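You operate a simulated robot arm through the tools that you are given. There is no shell and no other tool. Be economical: measure what you need, move in short steps, check, and stop when the job is done.

Carry out the task below with a simulated robot arm. There is one attempt and no reset: what you move stays moved.

TASK
Put things in order on the dining table. At the end: the orange starter jar is on the brown small trivet; the white soup tub from the dining table stands on top of the blue book (marked "Murayoshen Lakes"); the clear glass pepper shaker is in the yellow bowl; the silver scourer stands where the white soup tub stood; the pink paper case stands where the silver scourer stood; whatever was shut is shut again. Leave all else as you found it, and nothing knocked over.

It is judged by the outcome, as a careful person would: the job done as asked, and still so three seconds after it is handed in. It fails if anything else is knocked over, pushed out of place, dropped, spilled or broken.

THE ROBOT
A 7-joint arm with a two-finger parallel gripper, fixed in place. Base frame: the origin is at the foot of the arm, x ahead of it, y to its left, z up; the work surface is at about z = 0. Readings come in m, degrees, newtons and seconds.
With the tool pointing down near the work surface it reaches from about 0.24 to 0.62 m from the base axis. Its first joint turns from -66.0 to 66.0 degrees. Payload 2.6 kg.
The TCP is the grasp point between the finger pads, 0.03 m short of the fingertips. In the tool frame z runs along the fingers and y along their closing line. The gripper opens to 0.094 m. The fingers are 0.028 m wide and 0.01 m thick; the gripper's body (0.05 by 0.096 m) begins 0.055 m behind the TCP.
Orientation is that of the tool frame in the base frame, as a unit quaternion [w, x, y, z]. With the fingers straight down and closing along the base's y, the tool's x points along the base's -x, its y along +y and its z along -z.

THE INTERFACE
- The arm moves only by the tool arm_command. Its argument "plan" is a list of rows, each a list of 3 entries, a list of its own where there are three numbers: the shift along the base's x, y, z in cm, then the turn, a rotation vector about the base's x, y, z in degrees, then the opening, from 0 (shut) to 1 (fully open). In form: [[[x, y, z], [ax, ay, az], jaw], ...]. A call has 1 to 10 rows; each row is the pose to reach, as a shift and turn from the pose commanded when the call began. Each row takes 0.2 s and may step no farther than 0.05 m and 8.6 degrees from the row before; otherwise, or with a gripper value out of range, the whole call is refused. Where a pose cannot be reached the arm comes as near as it can. A force on the tool above 40 N (or 10 N above the force at the start of the call, whichever is more), or a blocked arm, ends the call early, and 0.2 s more pass. The fingers move at their own pace (about 0.072 m/s each) and stop on an object; they squeeze with about 37 N. The grip force told is the motor's: it shows also when the fingers shut on nothing. Time passes only in rows, and 0.2 s behind the last, so rows that repeat a pose let the fingers close. It gives the time, the measured TCP pose, the force on the tool (base axes), the opening and the grip force at its end, in the units of the frame above (readings bear some noise).
- Cameras (640 x 400 px; columns grow to the right, rows downward): "scene" is fixed at [0.0329, 0.4308, 0.5612]; the picture's right is [-0.78, -0.63, 0.00], its down [-0.37, 0.46, -0.81] and it looks along [0.51, -0.63, -0.59] (base axes); focal length 303 px, centre (320, 200). "wrist" rides on the gripper at [0.076, 0.014, -0.103] in the tool frame; the picture's right is [-0.18, 0.98, 0.00], its down [-0.75, -0.14, -0.64] and it looks along [-0.63, -0.12, 0.77] (tool axes); focal length 243 px, centre (320, 200). There is no depth. A picture from a camera that has moved, and an enlarged one, comes with that camera's place and axes in the base frame and with its lens.
- grab_frame(camera): a new picture of that camera. The clock stands still meanwhile.
- enlarge(camera, box): a new picture of the part [left, top, right, bottom] of that camera's present view, enlarged. The clock stands still meanwhile.
- finish_job(): hands the job in; it is judged then, once.

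Work in short steps. Places have to be worked out from the pictures, the camera data and where the tool is seen: move nearer, look again, correct. Check each grasp and each placing, and mend what went wrong. You have 120 turns and 76 pictures in all, those below and enlarged ones among them. Open the gripper and draw the arm clear of the work before you hand the job in, unless the task says otherwise; then end with one line.

The tools are called after "Request:" by a JSON object that holds its "op" and its "data". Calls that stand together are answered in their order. arm_command: Moves the arm, as the interface text tells. Its arguments: {"type":"object","properties":{"plan":{"type":"array","items":{"type":"array"}}},"required":["plan"]} The other tools are called the same way: grab_frame (camera) takes a picture; enlarge (camera, box) takes an enlarged picture of a part of a camera's view; finish_job () hands the job in.

At the start:

```text
time_s: 0.0
tcp_pos: [0.4255, -0.1757, 0.252]
tool_rot: [0.0, 0.002, 1.0, -0.002]
wrist_force: [-1.0, 0.5, -1.1]
width: 0.0941
gripper_force: 0.1
```

scene: 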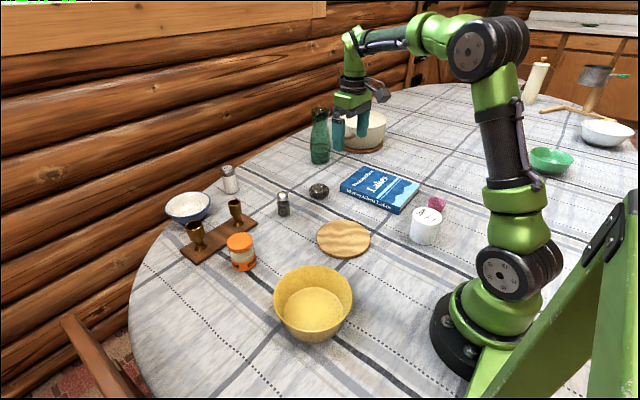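
wrist: 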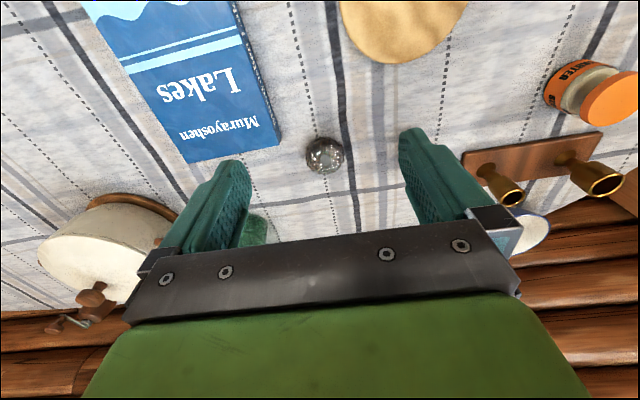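

I'll begin with enlarged views of the scene so I can locate the objects.

Request:
{"op": "enlarge", "data": {"camera": "scene", "box": [150, 150, 310, 270]}}

Request:
{"op": "enlarge", "data": {"camera": "scene", "box": [300, 150, 480, 270]}}

```text
3.33 times, centred on (230, 210) of scene
camera zoom: at [0.0329, 0.4308, 0.5612], right [-0.78, -0.63, 0.0], down [-0.37, 0.46, -0.81], along [0.51, -0.63, -0.59], focal length 1011 px, centre (620, 167)
```

zoom: 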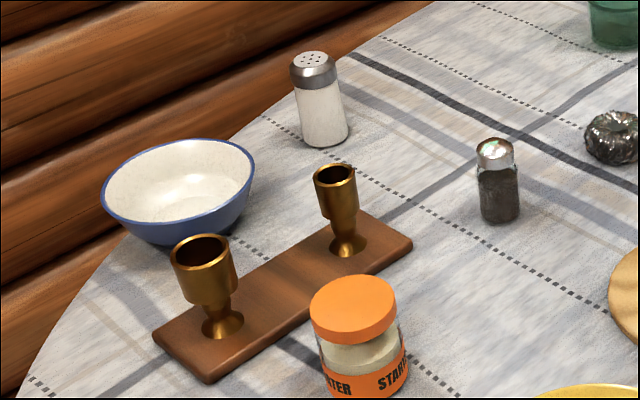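

```text
3.33 times, centred on (390, 210) of scene
camera zoom: at [0.0329, 0.4308, 0.5612], right [-0.78, -0.63, 0.0], down [-0.37, 0.46, -0.81], along [0.51, -0.63, -0.59], focal length 1011 px, centre (87, 167)
```

zoom: 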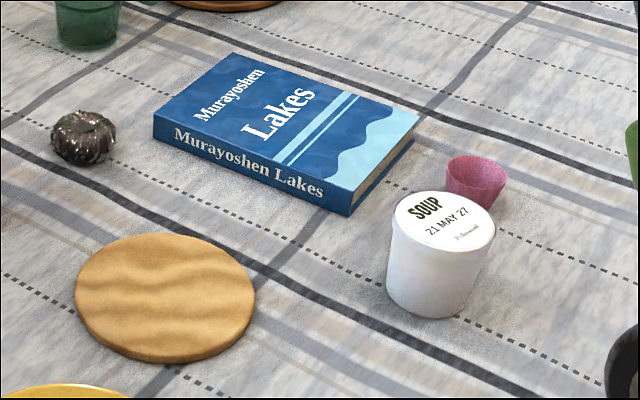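

Estimated positions from the scene view, in m:

| Object | Position (x, y) |
|---|---|
| Tub | (0.19, -0.21) |
| Paper case | (0.22, -0.35) |
| Scourer | (0.535, -0.184) |
| Book | (0.38, -0.30) |
| Trivet | (0.35, -0.06) |
| Jar | (0.50, 0.15) |
| Pepper shaker | (0.55, -0.04) |
| Bowl | (0.285, 0.143) |

I'll move above the tub first and look with the wrist camera.

Request:
{"op": "arm_command", "data": {"plan": [[[-4.5, -0.7, 0], [0, 0, 0], 1], [[-9, -1.4, 0], [0, 0, 0], 1], [[-13.5, -2.1, 0], [0, 0, 0], 1], [[-18, -2.8, 0], [0, 0, 0], 1], [[-22, -3.5, 0], [0, 0, 0], 1], [[-22, -3.5, 0], [0, 0, 0], 1]]}}

Request:
{"op": "grab_frame", "data": {"camera": "wrist"}}

Request:
{"op": "grab_frame", "data": {"camera": "scene"}}

```text
time_s: 1.4
tcp_pos: [0.2023, -0.214, 0.251]
tool_rot: [0.001, 0.002, 1.0, -0.001]
wrist_force: [-0.4, -0.1, 1.2]
width: 0.0941
gripper_force: 0.0
```

```text
71 pictures are left
camera wrist: at [0.1246, -0.199, 0.3536], right [0.19, 0.98, 0.0], down [0.75, -0.14, 0.64], along [0.63, -0.12, -0.77], focal length 243 px, centre (320, 200)
```

wrist: 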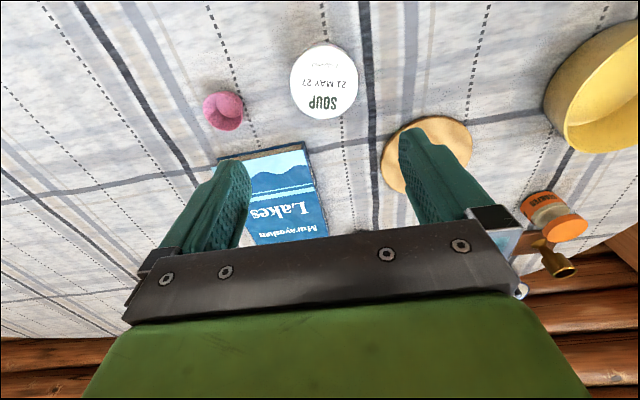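

```text
70 pictures are left
```

scene: 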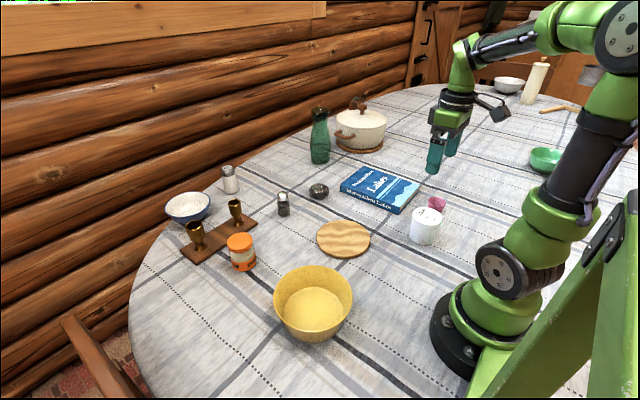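

The tub is at about (0.193, -0.207) with a 0.074 m lid, 0.074 m tall. I'll go down partway and check the alignment.

Request:
{"op": "arm_command", "data": {"plan": [[[-0.9, 0.6, -4], [0, 0, 0], 1], [[-0.9, 0.6, -8], [0, 0, 0], 1], [[-0.9, 0.6, -12.5], [0, 0, 0], 1], [[-0.9, 0.6, -12.5], [0, 0, 0], 1]]}}

Request:
{"op": "grab_frame", "data": {"camera": "wrist"}}

```text
time_s: 2.4
tcp_pos: [0.1954, -0.2063, 0.1274]
tool_rot: [0.001, 0.001, 1.0, -0.001]
wrist_force: [0.4, 0.2, -0.7]
width: 0.0941
gripper_force: 0.1
```

```text
69 pictures are left
camera wrist: at [0.1172, -0.1905, 0.2289], right [0.19, 0.98, 0.0], down [0.75, -0.14, 0.64], along [0.63, -0.12, -0.77], focal length 243 px, centre (320, 200)
```

wrist: 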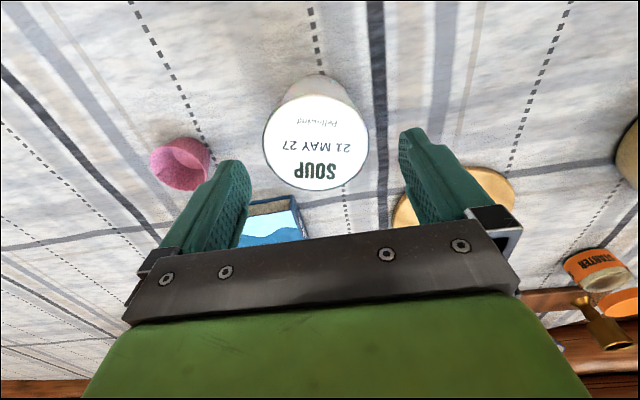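

Aligned within about 2 mm. I'll descend around the tub and close.

Request:
{"op": "arm_command", "data": {"plan": [[[-0.1, -0.2, -4], [0, 0, 0], 1], [[-0.1, -0.2, -8.2], [0, 0, 0], 1], [[-0.1, -0.2, -8.2], [0, 0, 0], 1], [[-0.1, -0.2, -8.2], [0, 0, 0], 0.6], [[-0.1, -0.2, -8.2], [0, 0, 0], 0.6], [[-0.1, -0.2, -8.2], [0, 0, 0], 0.6]]}}

Request:
{"op": "grab_frame", "data": {"camera": "wrist"}}

```text
time_s: 3.8
tcp_pos: [0.1947, -0.2119, 0.0473]
tool_rot: [0.001, 0.002, 1.0, -0.001]
wrist_force: [0.3, -0.4, 0.2]
width: 0.0755
gripper_force: 37.3
```

```text
68 pictures are left
camera wrist: at [0.1163, -0.1951, 0.1479], right [0.19, 0.98, 0.0], down [0.75, -0.14, 0.64], along [0.63, -0.12, -0.77], focal length 243 px, centre (320, 200)
```

wrist: 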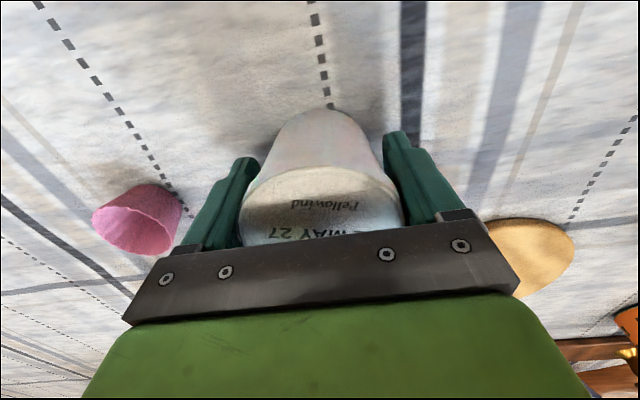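

Gripped at the 0.0755 m wide rim. I'll lift straight up.

Request:
{"op": "arm_command", "data": {"plan": [[[0, 0, 2], [0, 0, 0], 0.6], [[0, 0, 5], [0, 0, 0], 0.6], [[0, 0, 9], [0, 0, 0], 0.6], [[0, 0, 12], [0, 0, 0], 0.6], [[0, 0, 12], [0, 0, 0], 0.6]]}}

Request:
{"op": "grab_frame", "data": {"camera": "scene"}}

```text
time_s: 5.0
tcp_pos: [0.1962, -0.2104, 0.1636]
tool_rot: [0.001, 0.002, 1.0, -0.001]
wrist_force: [-0.1, 0.5, -2.0]
width: 0.0753
gripper_force: 36.8
```

```text
67 pictures are left
```

scene: 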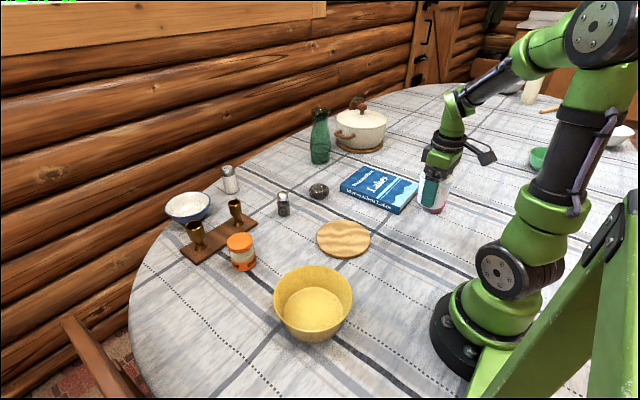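

Tub is in hand. Next I'll carry it over the book.

Request:
{"op": "arm_command", "data": {"plan": [[[4, -2.3, 0], [0, 0, 0], 0.6], [[8, -4.6, 0], [0, 0, 0], 0.6], [[12, -6.9, 0], [0, 0, 0], 0.6], [[16, -9.2, 0], [0, 0, 0], 0.6], [[20, -11.5, 0], [0, 0, 0], 0.6], [[20, -11.5, 0], [0, 0, 0], 0.6], [[20, -11.5, -3], [0, 0, 0], 0.6], [[20, -11.5, -3], [0, 0, 0], 0.6]]}}

Request:
{"op": "enlarge", "data": {"camera": "scene", "box": [300, 110, 480, 230]}}

Request:
{"op": "grab_frame", "data": {"camera": "wrist"}}

```text
time_s: 6.8
tcp_pos: [0.3992, -0.3222, 0.1358]
tool_rot: [0.0, 0.002, 1.0, 0.0]
wrist_force: [-0.4, -0.5, -2.9]
width: 0.0756
gripper_force: 36.8
```

```text
3.33 times, centred on (390, 170) of scene
camera zoom: at [0.033, 0.4308, 0.5612], right [-0.78, -0.63, 0.0], down [-0.37, 0.46, -0.81], along [0.51, -0.63, -0.59], focal length 1011 px, centre (87, 300)
```

zoom: 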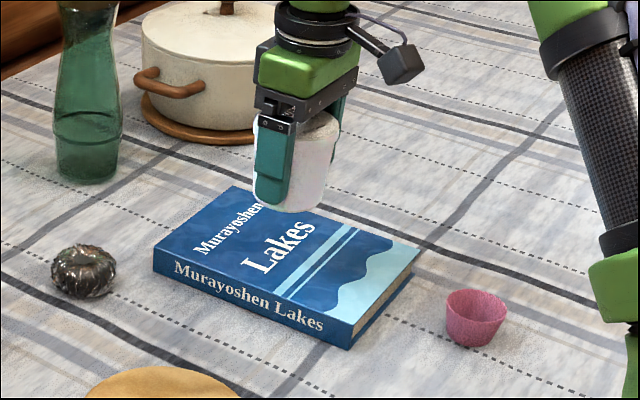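

```text
65 pictures are left
camera wrist: at [0.32, -0.307, 0.2369], right [0.19, 0.98, 0.0], down [0.75, -0.14, 0.64], along [0.63, -0.12, -0.77], focal length 243 px, centre (320, 200)
```

wrist: 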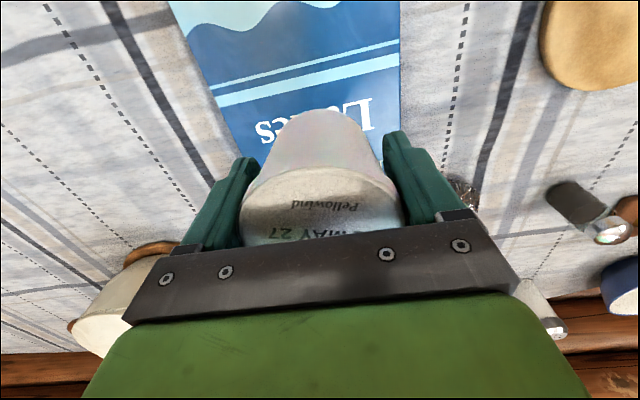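

Positioned over the book's centre. I'll lower it gradually and watch the force.

Request:
{"op": "arm_command", "data": {"plan": [[[0, 0, -2.5], [0, 0, 0], 0.6], [[0, 0, -5], [0, 0, 0], 0.6], [[0, 0, -5.5], [0, 0, 0], 0.6], [[0, 0, -5.5], [0, 0, 0], 0.6]]}}

Request:
{"op": "enlarge", "data": {"camera": "scene", "box": [330, 130, 420, 220]}}

```text
time_s: 7.8
tcp_pos: [0.3956, -0.3217, 0.0788]
tool_rot: [0.0, 0.001, 1.0, 0.0]
wrist_force: [0.6, 0.4, -2.4]
width: 0.0752
gripper_force: 37.0
```

```text
4.44 times, centred on (375, 175) of scene
camera zoom: at [0.0329, 0.4308, 0.5612], right [-0.78, -0.63, 0.0], down [-0.37, 0.46, -0.81], along [0.51, -0.63, -0.59], focal length 1347 px, centre (76, 311)
```

zoom: 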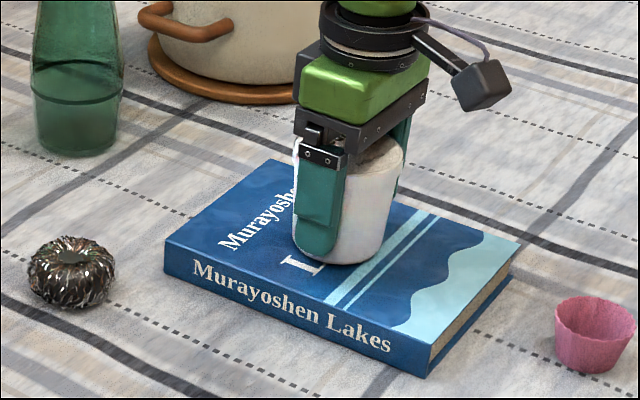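

Close to contact. I'll lower in tiny steps.

Request:
{"op": "arm_command", "data": {"plan": [[[0, 0, -0.3], [0, 0, 0], 0.6], [[0, 0, -0.5], [0, 0, 0], 0.6], [[0, 0, -0.5], [0, 0, 0], 0.6]]}}

```text
time_s: 8.6
tcp_pos: [0.3958, -0.3206, 0.0755]
tool_rot: [0.0, 0.002, 1.0, -0.001]
wrist_force: [-1.4, 1.0, 5.0]
width: 0.0754
gripper_force: 36.8
```

The vertical force rose to +5 N, so it's in contact. I'll release and retreat upward.

Request:
{"op": "arm_command", "data": {"plan": [[[0, 0, 0], [0, 0, 0], 1], [[0, 0, 0], [0, 0, 0], 1], [[0, 0, 3], [0, 0, 0], 1], [[0, 0, 7], [0, 0, 0], 1], [[0, 0, 12], [0, 0, 0], 1], [[0, 0, 16], [0, 0, 0], 1]]}}

Request:
{"op": "enlarge", "data": {"camera": "scene", "box": [300, 110, 480, 230]}}

```text
time_s: 10.0
tcp_pos: [0.3945, -0.3209, 0.2335]
tool_rot: [0.001, 0.002, 1.0, 0.0]
wrist_force: [0.4, -0.2, 0.3]
width: 0.0942
gripper_force: 0.0
```

```text
3.33 times, centred on (390, 170) of scene
camera zoom: at [0.0329, 0.4308, 0.5612], right [-0.78, -0.63, 0.0], down [-0.37, 0.46, -0.81], along [0.51, -0.63, -0.59], focal length 1011 px, centre (87, 300)
```

zoom: 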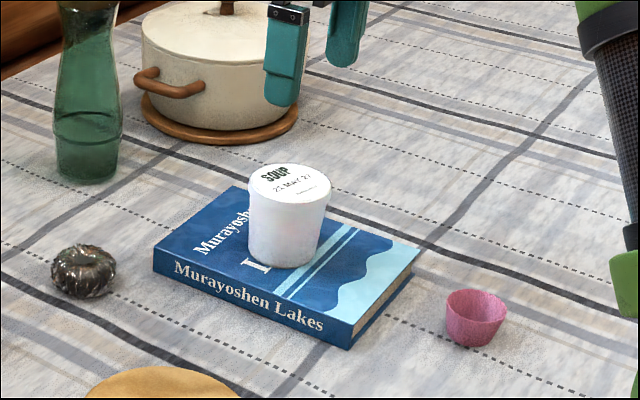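

Tub stands on the book. Next the scourer: I'll move above it.

Request:
{"op": "arm_command", "data": {"plan": [[[3, 3, 0], [0, 0, 0], 1], [[6, 6, 0], [0, 0, 0], 1], [[9, 9, 0], [0, 0, 0], 1], [[12, 12, 0], [0, 0, 0], 1], [[14, 13.7, 0], [0, 0, 0], 1], [[14, 13.7, -5], [0, 0, 0], 1], [[14, 13.7, -9], [0, 0, 0], 1], [[14, 13.7, -9], [0, 0, 0], 1]]}}

Request:
{"op": "grab_frame", "data": {"camera": "wrist"}}

Request:
{"op": "enlarge", "data": {"camera": "scene", "box": [270, 130, 390, 220]}}

```text
time_s: 11.8
tcp_pos: [0.537, -0.1844, 0.149]
tool_rot: [0.001, 0.003, 1.0, -0.001]
wrist_force: [-1.3, -0.1, 0.1]
width: 0.094
gripper_force: 0.0
```

```text
62 pictures are left
camera wrist: at [0.4585, -0.1681, 0.2498], right [0.19, 0.98, 0.0], down [0.75, -0.14, 0.64], along [0.63, -0.12, -0.77], focal length 243 px, centre (320, 200)
```

wrist: 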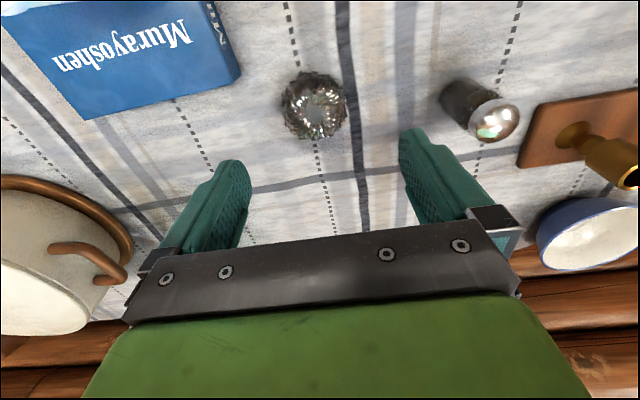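

```text
4.44 times, centred on (330, 175) of scene
camera zoom: at [0.0329, 0.4308, 0.5612], right [-0.78, -0.63, 0.0], down [-0.37, 0.46, -0.81], along [0.51, -0.63, -0.59], focal length 1347 px, centre (276, 311)
```

zoom: 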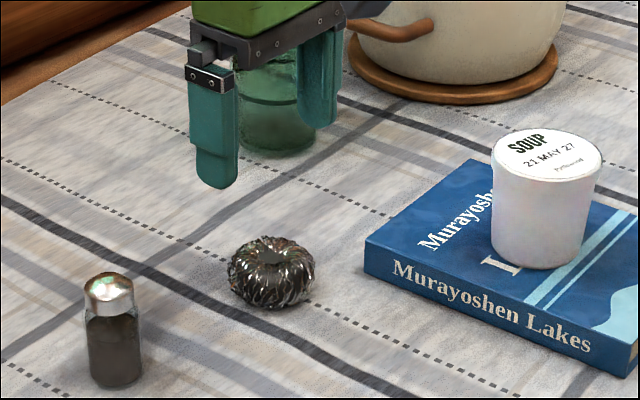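

Scourer is at (0.534, -0.187), about 0.06 wide. I'll descend and grip.

Request:
{"op": "arm_command", "data": {"plan": [[[-0.2, -0.2, -4], [0, 0, 0], 1], [[-0.2, -0.2, -8], [0, 0, 0], 1], [[-0.2, -0.2, -11.3], [0, 0, 0], 1], [[-0.2, -0.2, -11.3], [0, 0, 0], 1], [[-0.2, -0.2, -11.3], [0, 0, 0], 0.5], [[-0.2, -0.2, -11.3], [0, 0, 0], 0.5], [[-0.2, -0.2, -11.3], [0, 0, 0], 0.5]]}}

Request:
{"op": "enlarge", "data": {"camera": "scene", "box": [270, 130, 390, 220]}}

```text
time_s: 13.4
tcp_pos: [0.5348, -0.1851, 0.0334]
tool_rot: [0.0, 0.002, 1.0, 0.0]
wrist_force: [0.9, 0.0, -0.3]
width: 0.0585
gripper_force: 37.1
```

```text
4.44 times, centred on (330, 175) of scene
camera zoom: at [0.0329, 0.4308, 0.5612], right [-0.78, -0.63, 0.0], down [-0.37, 0.46, -0.81], along [0.51, -0.63, -0.59], focal length 1347 px, centre (276, 311)
```

zoom: 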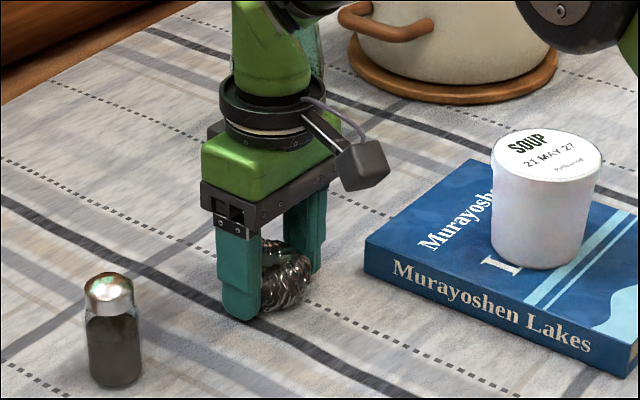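

Gripped. I'll lift and carry it to where the tub stood (0.193, -0.208).

Request:
{"op": "arm_command", "data": {"plan": [[[0, 0, 4], [0, 0, 0], 0.5], [[0, 0, 8], [0, 0, 0], 0.5], [[0, 0, 13], [0, 0, 0], 0.5], [[-4.8, -0.3, 13], [0, 0, 0], 0.5], [[-9.6, -0.6, 13], [0, 0, 0], 0.5], [[-14.4, -0.9, 13], [0, 0, 0], 0.5], [[-19.2, -1.2, 13], [0, 0, 0], 0.5], [[-24, -1.5, 13], [0, 0, 0], 0.5], [[-28.8, -1.9, 13], [0, 0, 0], 0.5], [[-33.6, -2.2, 13], [0, 0, 0], 0.5]]}}

Request:
{"op": "grab_frame", "data": {"camera": "wrist"}}

```text
time_s: 15.6
tcp_pos: [0.1952, -0.2103, 0.165]
tool_rot: [0.0, 0.001, 1.0, -0.001]
wrist_force: [0.6, 1.4, -1.1]
width: 0.0582
gripper_force: 37.5
```

```text
59 pictures are left
camera wrist: at [0.1166, -0.1945, 0.267], right [0.19, 0.98, 0.0], down [0.75, -0.14, 0.64], along [0.63, -0.12, -0.77], focal length 243 px, centre (320, 200)
```

wrist: 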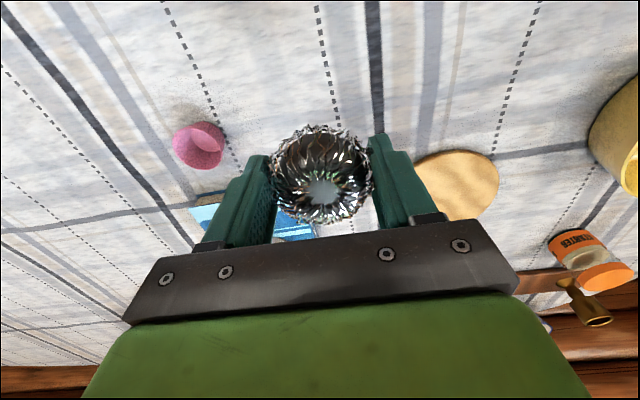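

Scourer is centred at about (0.193, -0.209). I'll lower it back by the same 13 cm.

Request:
{"op": "arm_command", "data": {"plan": [[[0, 0, -4.5], [0, 0, 0], 0.5], [[0, 0, -9], [0, 0, 0], 0.5], [[0, 0, -12], [0, 0, 0], 0.5], [[0, 0, -12.8], [0, 0, 0], 0.5], [[0, 0, -12.9], [0, 0, 0], 0.5]]}}

```text
time_s: 16.8
tcp_pos: [0.1956, -0.2101, 0.0333]
tool_rot: [0.001, 0.001, 1.0, 0.0]
wrist_force: [-0.4, -0.5, -0.1]
width: 0.0579
gripper_force: 37.0
```

Back at grip height. I'll release, rise, and look.

Request:
{"op": "arm_command", "data": {"plan": [[[0, 0, -0.1], [0, 0, 0], 0.75], [[0, 0, -0.1], [0, 0, 0], 1], [[0, 0, -0.1], [0, 0, 0], 1], [[0, 0, 4], [0, 0, 0], 1], [[0, 0, 9], [0, 0, 0], 1], [[0, 0, 14], [0, 0, 0], 1], [[0, 0, 14], [0, 0, 0], 1]]}}

Request:
{"op": "grab_frame", "data": {"camera": "wrist"}}

Request:
{"op": "grab_frame", "data": {"camera": "scene"}}

```text
time_s: 18.4
tcp_pos: [0.1957, -0.2062, 0.1775]
tool_rot: [0.001, 0.002, 1.0, -0.001]
wrist_force: [0.8, -0.3, 0.0]
width: 0.0941
gripper_force: 0.1
```

```text
58 pictures are left
camera wrist: at [0.1169, -0.19, 0.2794], right [0.19, 0.98, 0.0], down [0.75, -0.14, 0.64], along [0.63, -0.12, -0.77], focal length 243 px, centre (320, 200)
```

wrist: 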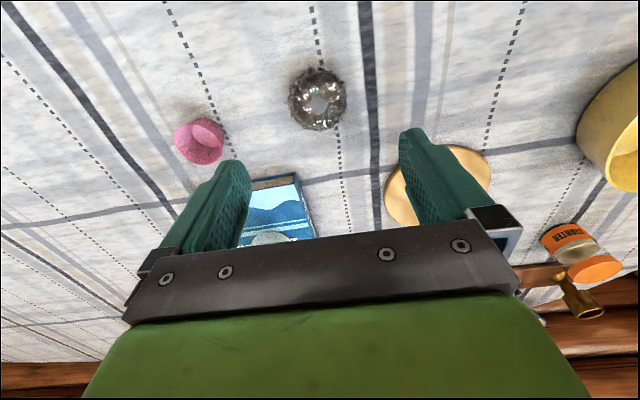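

```text
57 pictures are left
```

scene: 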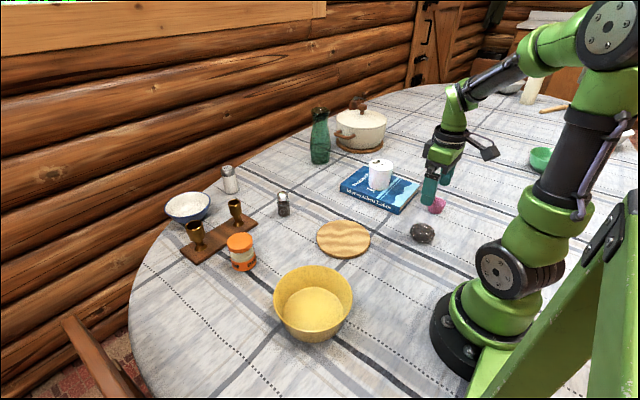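

Scourer is where the tub stood. Next the paper case near (0.217, -0.348).

Request:
{"op": "arm_command", "data": {"plan": [[[0.5, -4.5, 0], [0, 0, 0], 1], [[1, -9, 0], [0, 0, 0], 1], [[2.2, -13.9, 0], [0, 0, 0], 1], [[2.2, -13.9, -4], [0, 0, 0], 1], [[2.2, -13.9, -4], [0, 0, 0], 1]]}}

Request:
{"op": "grab_frame", "data": {"camera": "wrist"}}

Request:
{"op": "enlarge", "data": {"camera": "scene", "box": [380, 150, 500, 240]}}

```text
refused: row 3 steps farther than a row can; nothing moved
```

```text
56 pictures are left
camera wrist: at [0.1169, -0.19, 0.2794], right [0.19, 0.98, 0.0], down [0.75, -0.14, 0.64], along [0.63, -0.12, -0.77], focal length 243 px, centre (320, 200)
```

wrist: 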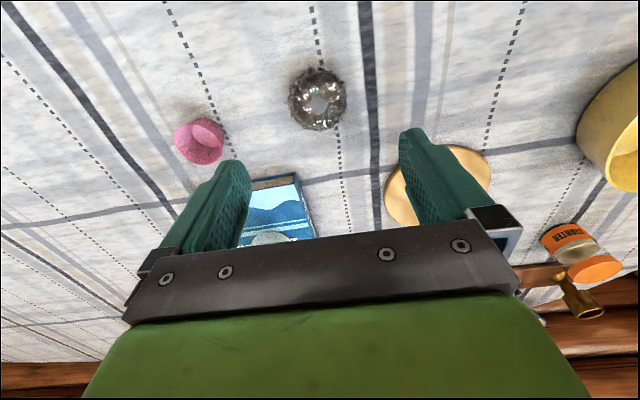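

```text
4.44 times, centred on (440, 195) of scene
camera zoom: at [0.0329, 0.4308, 0.5612], right [-0.78, -0.63, 0.0], down [-0.37, 0.46, -0.81], along [0.51, -0.63, -0.59], focal length 1347 px, centre (-213, 222)
```

zoom: 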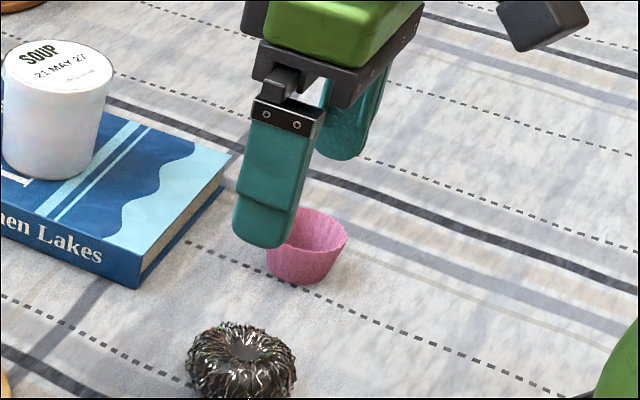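

One row was too long, so the call was refused. I'll resend it with shorter steps.

Request:
{"op": "arm_command", "data": {"plan": [[[0.7, -4.5, 0], [0, 0, 0], 1], [[1.4, -9, 0], [0, 0, 0], 1], [[2.2, -13.6, 0], [0, 0, 0], 1], [[2.2, -13.9, -4], [0, 0, 0], 1], [[2.2, -13.9, -4], [0, 0, 0], 1]]}}

Request:
{"op": "grab_frame", "data": {"camera": "wrist"}}

Request:
{"op": "enlarge", "data": {"camera": "scene", "box": [380, 150, 500, 240]}}

```text
time_s: 19.6
tcp_pos: [0.219, -0.3497, 0.1349]
tool_rot: [0.001, 0.001, 1.0, -0.001]
wrist_force: [1.1, -0.1, -0.1]
width: 0.0942
gripper_force: 0.0
```

```text
54 pictures are left
camera wrist: at [0.1407, -0.3347, 0.2367], right [0.19, 0.98, 0.0], down [0.75, -0.14, 0.64], along [0.63, -0.12, -0.77], focal length 243 px, centre (320, 200)
```

wrist: 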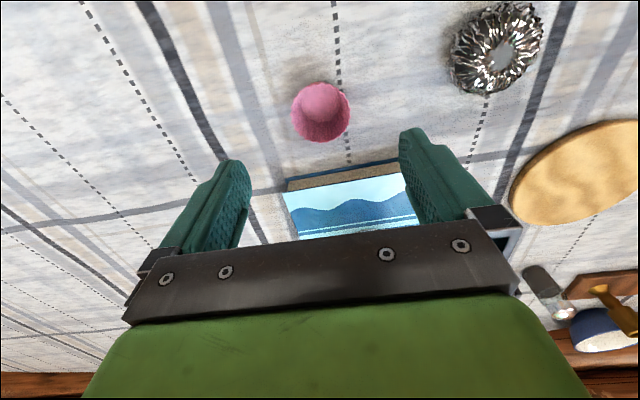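

```text
4.44 times, centred on (440, 195) of scene
camera zoom: at [0.0329, 0.4308, 0.5612], right [-0.78, -0.63, 0.0], down [-0.37, 0.46, -0.81], along [0.51, -0.63, -0.59], focal length 1347 px, centre (-213, 222)
```

zoom: 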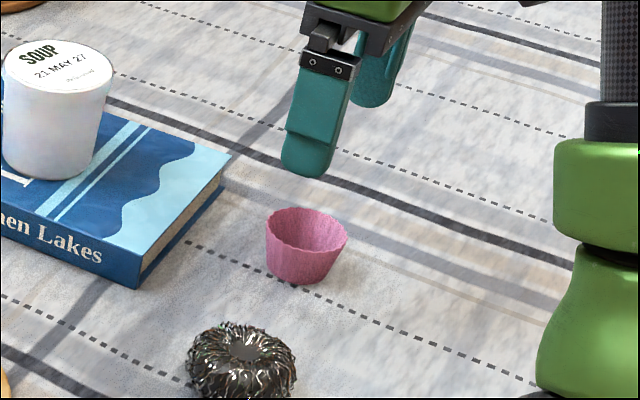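

Case is at (0.212, -0.347), rim about 0.054 wide, about 0.03 tall. I'll descend and close gently in steps.

Request:
{"op": "arm_command", "data": {"plan": [[[-0.4, 0.2, -4], [0, 0, 0], 1], [[-0.4, 0.2, -8], [0, 0, 0], 1], [[-0.4, 0.2, -9.9], [0, 0, 0], 1], [[-0.4, 0.2, -9.9], [0, 0, 0], 0.7], [[-0.4, 0.2, -9.9], [0, 0, 0], 0.56], [[-0.4, 0.2, -9.9], [0, 0, 0], 0.56]]}}

Request:
{"op": "grab_frame", "data": {"camera": "wrist"}}

Request:
{"op": "enlarge", "data": {"camera": "scene", "box": [380, 150, 500, 240]}}

```text
time_s: 21.0
tcp_pos: [0.2119, -0.3479, 0.0327]
tool_rot: [0.001, 0.001, 1.0, 0.0]
wrist_force: [-0.2, -0.4, -0.1]
width: 0.0523
gripper_force: 0.1
```

```text
52 pictures are left
camera wrist: at [0.134, -0.3323, 0.136], right [0.19, 0.98, 0.0], down [0.75, -0.14, 0.64], along [0.63, -0.12, -0.77], focal length 243 px, centre (320, 200)
```

wrist: 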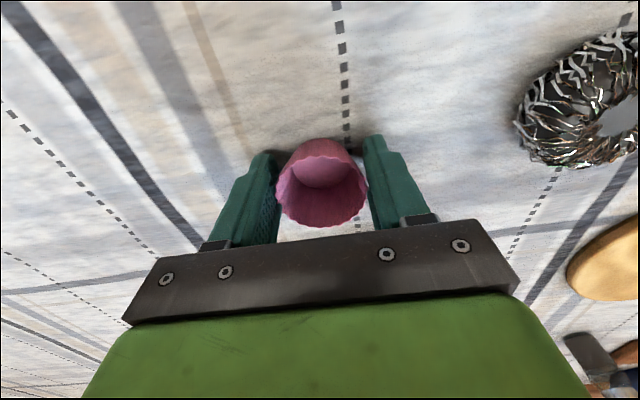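

```text
4.44 times, centred on (440, 195) of scene
camera zoom: at [0.0329, 0.4308, 0.5612], right [-0.78, -0.63, 0.0], down [-0.37, 0.46, -0.81], along [0.51, -0.63, -0.59], focal length 1347 px, centre (-213, 222)
```

zoom: 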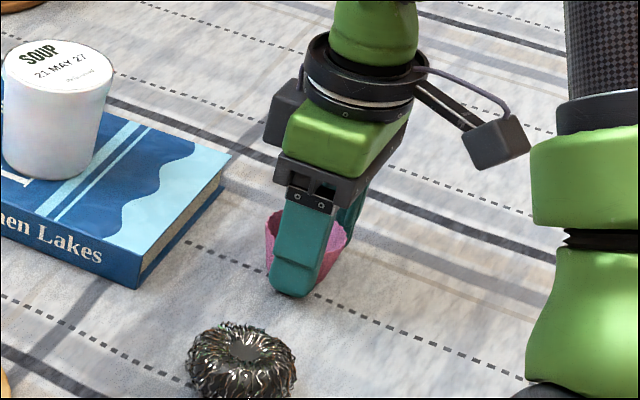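

Nearly touching and well centred. I'll close slightly more.

Request:
{"op": "arm_command", "data": {"plan": [[[0, 0, 0], [0, 0, 0], 0.54], [[0, 0, 0], [0, 0, 0], 0.52], [[0, 0, 0], [0, 0, 0], 0.52]]}}

```text
time_s: 21.8
tcp_pos: [0.2126, -0.349, 0.0342]
tool_rot: [0.001, 0.002, 1.0, -0.001]
wrist_force: [0.3, 0.3, 0.4]
width: 0.05
gripper_force: 18.3
```

Holding with 18 N at 0.050 m. I'll lift with this gentle grip.

Request:
{"op": "arm_command", "data": {"plan": [[[0, 0, 2], [0, 0, 0], 0.52], [[0, 0, 5], [0, 0, 0], 0.52], [[0, 0, 9], [0, 0, 0], 0.52], [[0, 0, 14], [0, 0, 0], 0.52], [[0, 0, 14], [0, 0, 0], 0.52]]}}

Request:
{"op": "grab_frame", "data": {"camera": "wrist"}}

```text
time_s: 23.0
tcp_pos: [0.2133, -0.3448, 0.1738]
tool_rot: [0.001, 0.002, 1.0, -0.002]
wrist_force: [-0.6, -0.1, 0.2]
width: 0.0495
gripper_force: 17.9
```

```text
50 pictures are left
camera wrist: at [0.1356, -0.3292, 0.276], right [0.19, 0.98, 0.0], down [0.75, -0.14, 0.64], along [0.63, -0.12, -0.77], focal length 243 px, centre (320, 200)
```

wrist: 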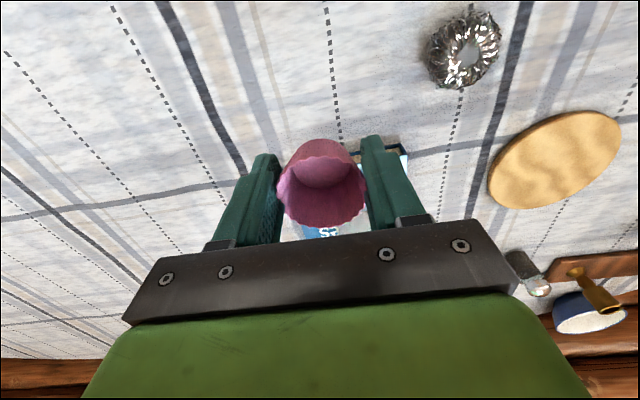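

Held. I'll carry it to the scourer's old spot (0.534, -0.187).

Request:
{"op": "arm_command", "data": {"plan": [[[4, 2, 1], [0, 0, 0], 0.52], [[8, 4, 1], [0, 0, 0], 0.52], [[12, 6, 1], [0, 0, 0], 0.52], [[16, 8, 1], [0, 0, 0], 0.52], [[20, 10, 1], [0, 0, 0], 0.52], [[24, 12, 1], [0, 0, 0], 0.52], [[28, 14, 1], [0, 0, 0], 0.52], [[32.1, 16, 1], [0, 0, 0], 0.52], [[32.1, 16, -3], [0, 0, 0], 0.52], [[32.1, 16, -3], [0, 0, 0], 0.52]]}}

Request:
{"op": "grab_frame", "data": {"camera": "wrist"}}

```text
time_s: 25.2
tcp_pos: [0.5351, -0.1862, 0.1454]
tool_rot: [0.001, 0.002, 1.0, 0.0]
wrist_force: [0.5, -0.4, -0.7]
width: 0.0498
gripper_force: 1.0
```

```text
49 pictures are left
camera wrist: at [0.4566, -0.1703, 0.247], right [0.19, 0.98, 0.0], down [0.75, -0.14, 0.64], along [0.63, -0.12, -0.77], focal length 243 px, centre (320, 200)
```

wrist: 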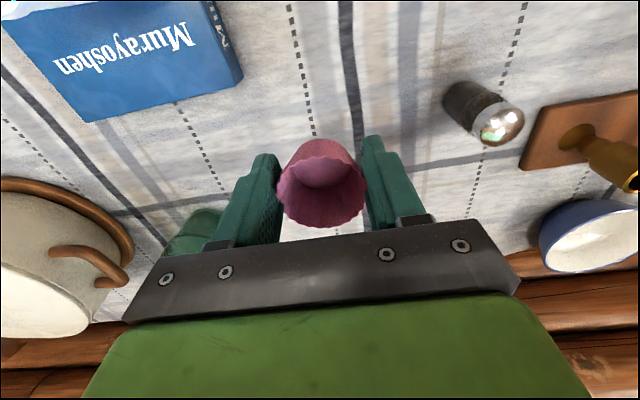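

Grip force fell to 1 N, so I'll tighten slightly and then lower 11 cm.

Request:
{"op": "arm_command", "data": {"plan": [[[0, 0, 0], [0, 0, 0], 0.5], [[0, -0.1, 0], [0, 0, 0], 0.5], [[0, -0.1, -4], [0, 0, 0], 0.5], [[0, -0.1, -8], [0, 0, 0], 0.5], [[0, -0.1, -10.5], [0, 0, 0], 0.5], [[0, -0.1, -10.9], [0, 0, 0], 0.5], [[0, -0.1, -10.9], [0, 0, 0], 0.5]]}}

Request:
{"op": "enlarge", "data": {"camera": "scene", "box": [270, 130, 390, 220]}}

```text
time_s: 26.8
tcp_pos: [0.5364, -0.1861, 0.0355]
tool_rot: [0.001, 0.002, 1.0, 0.001]
wrist_force: [-0.2, -0.3, -0.5]
width: 0.0491
gripper_force: 13.3
```

```text
4.44 times, centred on (330, 175) of scene
camera zoom: at [0.0329, 0.4308, 0.5612], right [-0.78, -0.63, 0.0], down [-0.37, 0.46, -0.81], along [0.51, -0.63, -0.59], focal length 1347 px, centre (276, 311)
```

zoom: 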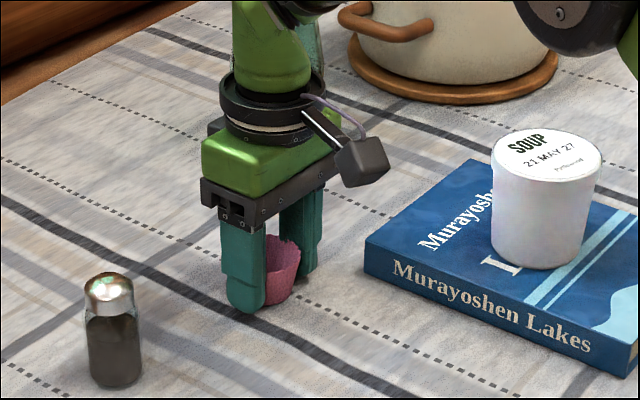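

At placing height. I'll ease down 1 mm, open, and rise.

Request:
{"op": "arm_command", "data": {"plan": [[[0, 0, -0.1], [0, 0, 0], 0.5], [[0, 0, -0.1], [0, 0, 0], 0.6], [[0, 0, -0.1], [0, 0, 0], 0.8], [[0, 0, -0.1], [0, 0, 0], 0.8], [[0, 0, 4], [0, 0, 0], 0.9], [[0, 0, 8], [0, 0, 0], 1], [[0, 0, 12], [0, 0, 0], 1], [[0, 0, 12], [0, 0, 0], 1]]}}

Request:
{"op": "grab_frame", "data": {"camera": "wrist"}}

Request:
{"op": "enlarge", "data": {"camera": "scene", "box": [270, 130, 390, 220]}}

```text
time_s: 28.6
tcp_pos: [0.5348, -0.1869, 0.1574]
tool_rot: [0.001, 0.002, 1.0, 0.0]
wrist_force: [0.8, -0.2, 0.0]
width: 0.0942
gripper_force: 0.1
```

```text
47 pictures are left
camera wrist: at [0.4574, -0.1712, 0.2594], right [0.19, 0.98, 0.0], down [0.75, -0.14, 0.64], along [0.63, -0.12, -0.77], focal length 243 px, centre (320, 200)
```

wrist: 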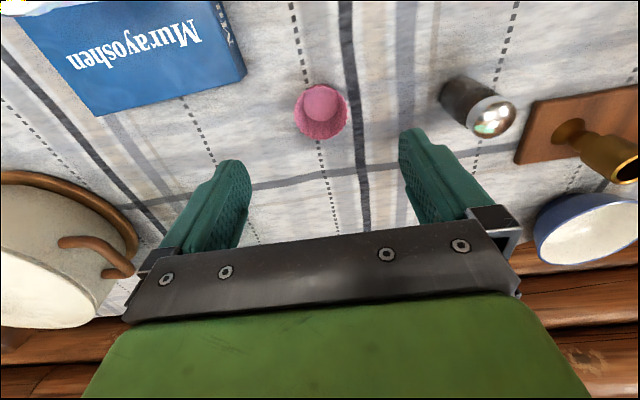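

```text
4.44 times, centred on (330, 175) of scene
camera zoom: at [0.0329, 0.4308, 0.5612], right [-0.78, -0.63, 0.0], down [-0.37, 0.46, -0.81], along [0.51, -0.63, -0.59], focal length 1347 px, centre (276, 311)
```

zoom: 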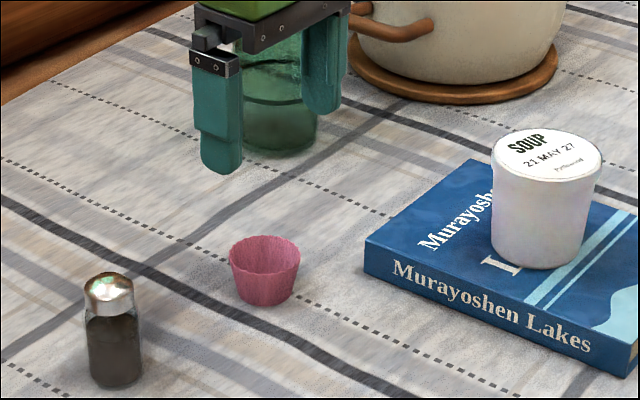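

Case stands on the scourer's spot. Next the pepper shaker near (0.556, -0.044).

Request:
{"op": "arm_command", "data": {"plan": [[[0.7, 4.7, 1], [0, 0, 0], 0.75], [[1.3, 9.4, 1], [0, 0, 0], 0.75], [[2, 14, 1], [0, 0, 0], 0.75], [[2, 14.2, 0], [0, 0, 0], 0.75], [[2, 14.2, 0], [0, 0, 0], 0.75]]}}

Request:
{"op": "grab_frame", "data": {"camera": "wrist"}}

Request:
{"op": "enlarge", "data": {"camera": "scene", "box": [210, 140, 330, 230]}}

```text
time_s: 29.8
tcp_pos: [0.5574, -0.0458, 0.1563]
tool_rot: [0.001, 0.002, 1.0, -0.001]
wrist_force: [0.8, -1.0, 0.3]
width: 0.0707
gripper_force: 0.0
```

```text
45 pictures are left
camera wrist: at [0.4788, -0.0296, 0.2571], right [0.19, 0.98, 0.0], down [0.75, -0.14, 0.64], along [0.63, -0.12, -0.77], focal length 243 px, centre (320, 200)
```

wrist: 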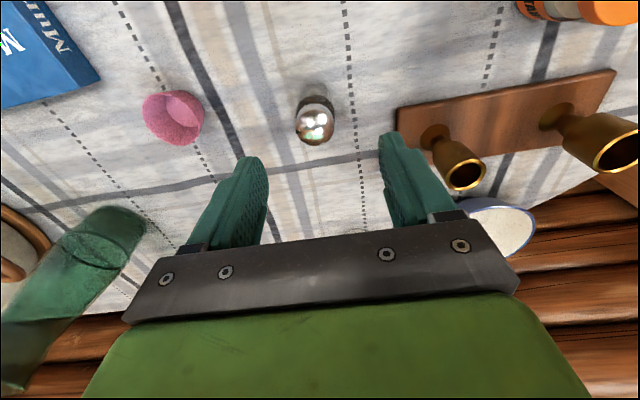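

```text
4.44 times, centred on (270, 185) of scene
camera zoom: at [0.0329, 0.4308, 0.5612], right [-0.78, -0.63, 0.0], down [-0.37, 0.46, -0.81], along [0.51, -0.63, -0.59], focal length 1347 px, centre (542, 267)
```

zoom: 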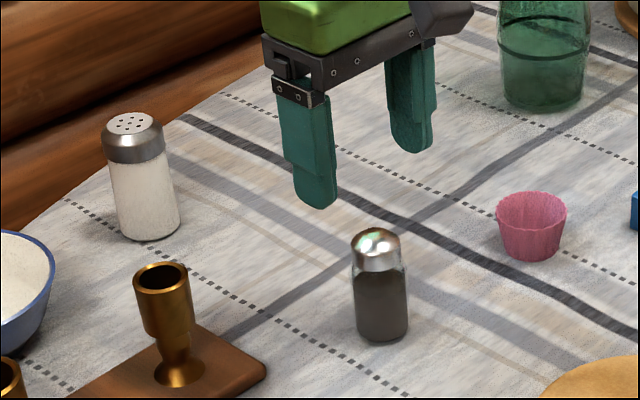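

Pepper shaker is at (0.556, -0.048), about 0.035 wide. I'll descend and close gently.

Request:
{"op": "arm_command", "data": {"plan": [[[0.1, -0.3, -4], [0, 0, 0], 0.75], [[0.1, -0.3, -8], [0, 0, 0], 0.75], [[0.1, -0.3, -10.6], [0, 0, 0], 0.75], [[0.1, -0.3, -10.6], [0, 0, 0], 0.75], [[0.1, -0.3, -10.6], [0, 0, 0], 0.5], [[0.1, -0.3, -10.6], [0, 0, 0], 0.4], [[0.1, -0.3, -10.6], [0, 0, 0], 0.4]]}}

Request:
{"op": "grab_frame", "data": {"camera": "wrist"}}

```text
time_s: 31.4
tcp_pos: [0.5589, -0.0511, 0.0479]
tool_rot: [0.001, 0.002, 1.0, -0.001]
wrist_force: [-0.9, -0.2, 0.6]
width: 0.0376
gripper_force: 0.0
```

```text
43 pictures are left
camera wrist: at [0.4806, -0.0354, 0.1498], right [0.19, 0.98, 0.0], down [0.75, -0.14, 0.64], along [0.63, -0.12, -0.77], focal length 243 px, centre (320, 200)
```

wrist: 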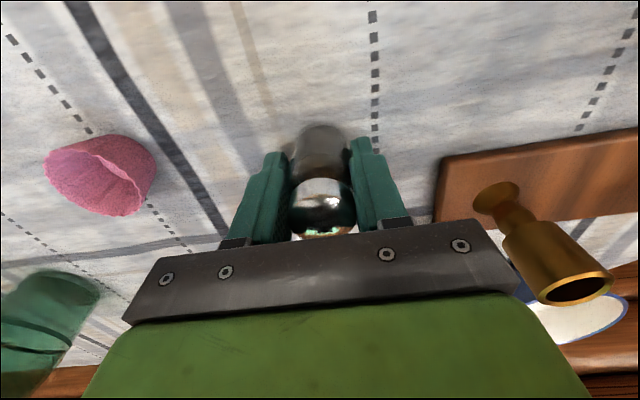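

Well centred between the fingers. I'll close further.

Request:
{"op": "arm_command", "data": {"plan": [[[0, 0, 0], [0, 0, 0], 0.37], [[0, 0, 0], [0, 0, 0], 0.33], [[0, 0, 0], [0, 0, 0], 0.33]]}}

```text
time_s: 32.2
tcp_pos: [0.5601, -0.0509, 0.0483]
tool_rot: [0.001, 0.002, 1.0, -0.001]
wrist_force: [0.2, 0.0, -0.5]
width: 0.0345
gripper_force: 37.5
```

Firmly gripped at 0.0345 m. I'll lift and carry it towards the bowl.

Request:
{"op": "arm_command", "data": {"plan": [[[0, 0, 4], [0, 0, 0], 0.33], [[0, 0, 8], [0, 0, 0], 0.33], [[0, 0, 12], [0, 0, 0], 0.33], [[0, 0, 16], [0, 0, 0], 0.33], [[-4, 2.8, 16], [0, 0, 0], 0.33], [[-8, 5.6, 16], [0, 0, 0], 0.33], [[-12, 8.4, 16], [0, 0, 0], 0.33], [[-16, 11.2, 16], [0, 0, 0], 0.33], [[-20, 14, 16], [0, 0, 0], 0.33], [[-24, 16.8, 16], [0, 0, 0], 0.33]]}}

Request:
{"op": "arm_command", "data": {"plan": [[[-3.4, 2.6, 0], [0, 0, 0], 0.33], [[-3.4, 2.6, 0], [0, 0, 0], 0.33]]}}

Request:
{"op": "grab_frame", "data": {"camera": "wrist"}}

Request:
{"op": "grab_frame", "data": {"camera": "scene"}}

```text
time_s: 34.4
tcp_pos: [0.3173, 0.1196, 0.2128]
tool_rot: [0.001, 0.002, 1.0, -0.002]
wrist_force: [0.6, 1.1, -0.9]
width: 0.0347
gripper_force: 37.0
```

```text
time_s: 35.0
tcp_pos: [0.2822, 0.1459, 0.2101]
tool_rot: [0.001, 0.002, 1.0, -0.001]
wrist_force: [0.1, 0.4, -1.4]
width: 0.0344
gripper_force: 37.3
```

```text
42 pictures are left
camera wrist: at [0.204, 0.1612, 0.3121], right [0.19, 0.98, 0.0], down [0.75, -0.14, 0.64], along [0.63, -0.12, -0.77], focal length 243 px, centre (320, 200)
```

wrist: 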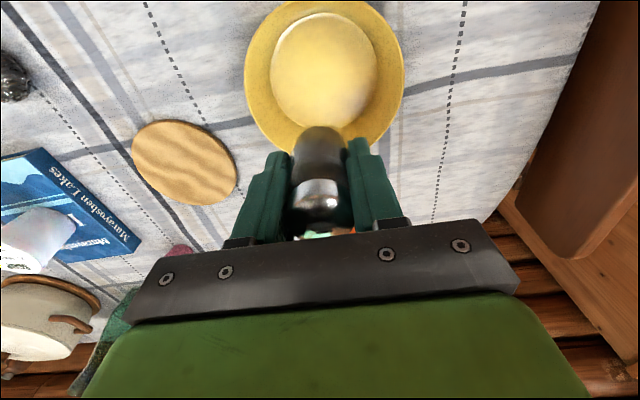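

```text
41 pictures are left
```

scene: 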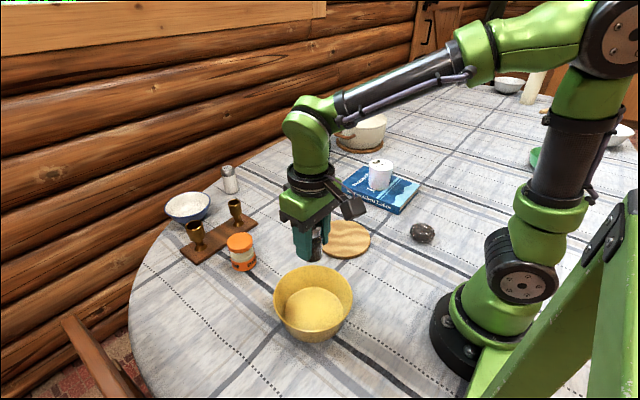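

Bowl centre computes to (0.265, 0.153). I'll shift over it and descend.

Request:
{"op": "arm_command", "data": {"plan": [[[-1.5, 0.6, 0], [0, 0, 0], 0.33], [[-1.5, 0.6, -4], [0, 0, 0], 0.33], [[-1.5, 0.6, -8], [0, 0, 0], 0.33], [[-1.5, 0.6, -10], [0, 0, 0], 0.33], [[-1.5, 0.6, -10], [0, 0, 0], 0.33]]}}

Request:
{"op": "grab_frame", "data": {"camera": "wrist"}}

Request:
{"op": "enlarge", "data": {"camera": "scene", "box": [240, 220, 400, 350]}}

```text
time_s: 36.2
tcp_pos: [0.2737, 0.1518, 0.1086]
tool_rot: [0.001, 0.002, 1.0, -0.001]
wrist_force: [1.0, -0.2, -1.6]
width: 0.0344
gripper_force: 37.4
```

```text
40 pictures are left
camera wrist: at [0.1941, 0.1679, 0.211], right [0.19, 0.98, 0.0], down [0.75, -0.14, 0.64], along [0.63, -0.12, -0.77], focal length 243 px, centre (320, 200)
```

wrist: 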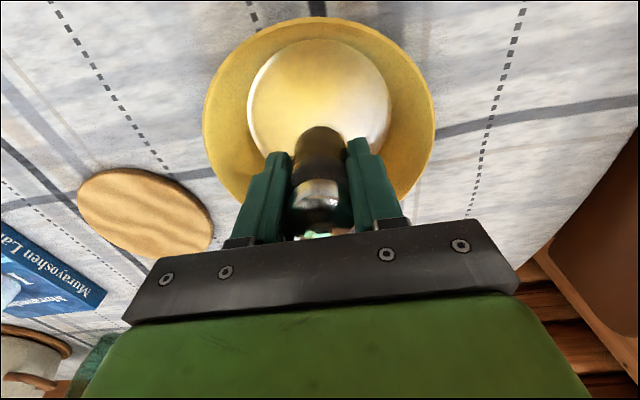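

```text
3.08 times, centred on (320, 285) of scene
camera zoom: at [0.0329, 0.4308, 0.5612], right [-0.78, -0.63, 0.0], down [-0.37, 0.46, -0.81], along [0.51, -0.63, -0.59], focal length 933 px, centre (320, -62)
```

zoom: 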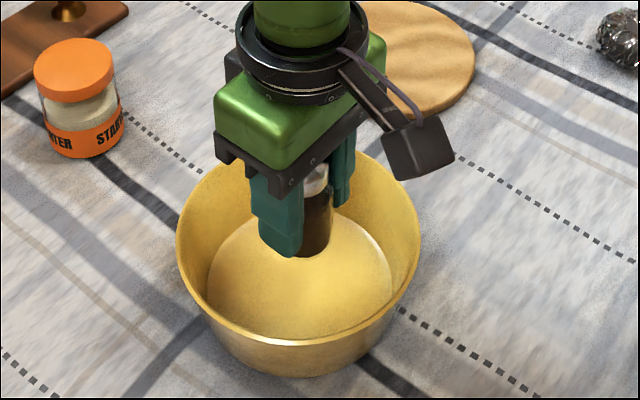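

Bowl centre refines to about (0.258, 0.155). I'll shift a bit and continue down.

Request:
{"op": "arm_command", "data": {"plan": [[[-1.2, 0.3, 0], [0, 0, 0], 0.33], [[-1.2, 0.3, -2], [0, 0, 0], 0.33], [[-1.2, 0.3, -4], [0, 0, 0], 0.33], [[-1.2, 0.3, -4], [0, 0, 0], 0.33]]}}

Request:
{"op": "enlarge", "data": {"camera": "scene", "box": [240, 220, 400, 350]}}

```text
time_s: 37.2
tcp_pos: [0.2559, 0.1552, 0.0686]
tool_rot: [0.0, 0.002, 1.0, 0.0]
wrist_force: [0.3, -1.0, -0.9]
width: 0.0343
gripper_force: 37.2
```

```text
3.08 times, centred on (320, 285) of scene
camera zoom: at [0.0329, 0.4308, 0.5612], right [-0.78, -0.63, 0.0], down [-0.37, 0.46, -0.81], along [0.51, -0.63, -0.59], focal length 933 px, centre (320, -62)
```

zoom: 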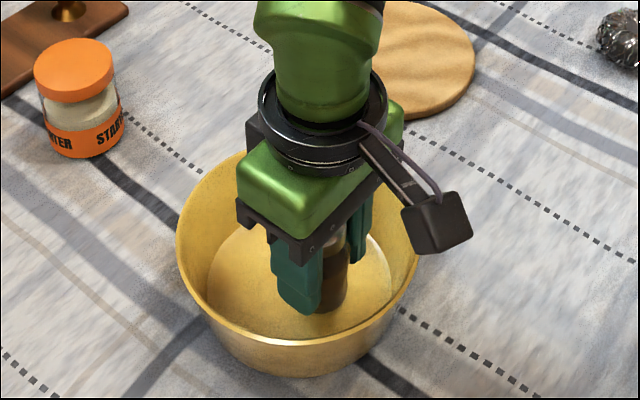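

I want to verify centring inside the bowl before lowering further.

Request:
{"op": "grab_frame", "data": {"camera": "wrist"}}

```text
37 pictures are left
camera wrist: at [0.1779, 0.1709, 0.1712], right [0.19, 0.98, 0.0], down [0.75, -0.14, 0.64], along [0.63, -0.12, -0.77], focal length 243 px, centre (320, 200)
```

wrist: 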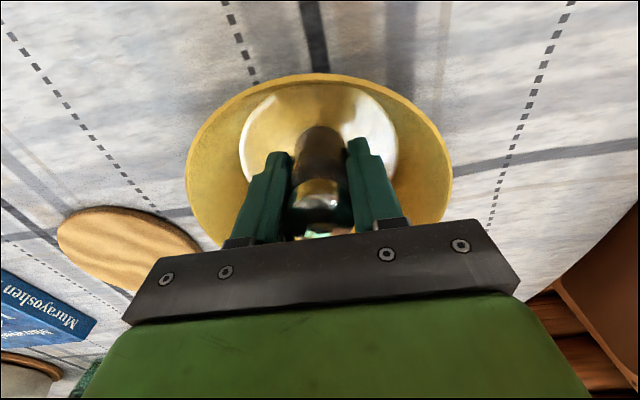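

The shaker is about 1.7 cm too close to the near wall, and the true bowl centre is about (0.272, 0.155). I'll shift +1.6 cm in x and lower carefully.

Request:
{"op": "arm_command", "data": {"plan": [[[0.8, 0, 0], [0, 0, 0], 0.33], [[1.6, 0, 0], [0, 0, 0], 0.33], [[1.6, 0, -0.7], [0, 0, 0], 0.33], [[1.6, 0, -0.9], [0, 0, 0], 0.33], [[1.6, 0, -0.9], [0, 0, 0], 0.33]]}}

Request:
{"op": "enlarge", "data": {"camera": "scene", "box": [240, 220, 400, 350]}}

```text
time_s: 38.4
tcp_pos: [0.272, 0.1543, 0.0595]
tool_rot: [0.0, 0.003, 1.0, -0.001]
wrist_force: [-0.6, -0.7, -0.5]
width: 0.0346
gripper_force: 37.3
```

```text
3.08 times, centred on (320, 285) of scene
camera zoom: at [0.0329, 0.4308, 0.5612], right [-0.78, -0.63, 0.0], down [-0.37, 0.46, -0.81], along [0.51, -0.63, -0.59], focal length 933 px, centre (320, -62)
```

zoom: 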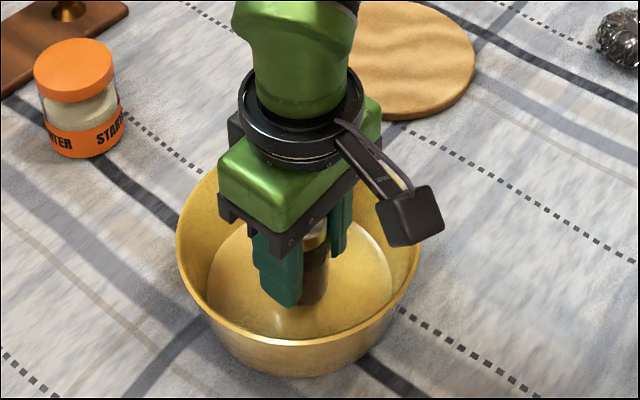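

Centred now. I'll lower in small steps until contact.

Request:
{"op": "arm_command", "data": {"plan": [[[0, 0, -0.2], [0, 0, 0], 0.33], [[0, 0, -0.4], [0, 0, 0], 0.33], [[0, 0, -0.4], [0, 0, 0], 0.33]]}}

```text
time_s: 39.2
tcp_pos: [0.273, 0.1543, 0.0564]
tool_rot: [0.001, 0.002, 1.0, 0.0]
wrist_force: [-0.5, 0.2, -0.8]
width: 0.0345
gripper_force: 36.9
```

Request:
{"op": "arm_command", "data": {"plan": [[[0, 0, -0.1], [0, 0, 0], 0.33], [[0, 0, -0.2], [0, 0, 0], 0.33], [[0, 0, -0.2], [0, 0, 0], 0.33]]}}

```text
time_s: 40.0
tcp_pos: [0.2723, 0.1543, 0.0546]
tool_rot: [0.001, 0.002, 1.0, 0.0]
wrist_force: [0.0, 0.3, -0.3]
width: 0.0346
gripper_force: 37.1
```

No contact yet at z=0.0546. I'll keep going in 1–2 mm steps.

Request:
{"op": "arm_command", "data": {"plan": [[[0, 0, -0.1], [0, 0, 0], 0.33], [[0, 0, -0.2], [0, 0, 0], 0.33], [[0, 0, -0.2], [0, 0, 0], 0.33]]}}

```text
time_s: 40.8
tcp_pos: [0.2735, 0.1546, 0.0525]
tool_rot: [0.002, 0.002, 1.0, 0.0]
wrist_force: [-4.6, -5.9, 27.2]
width: 0.0346
gripper_force: 36.9
```

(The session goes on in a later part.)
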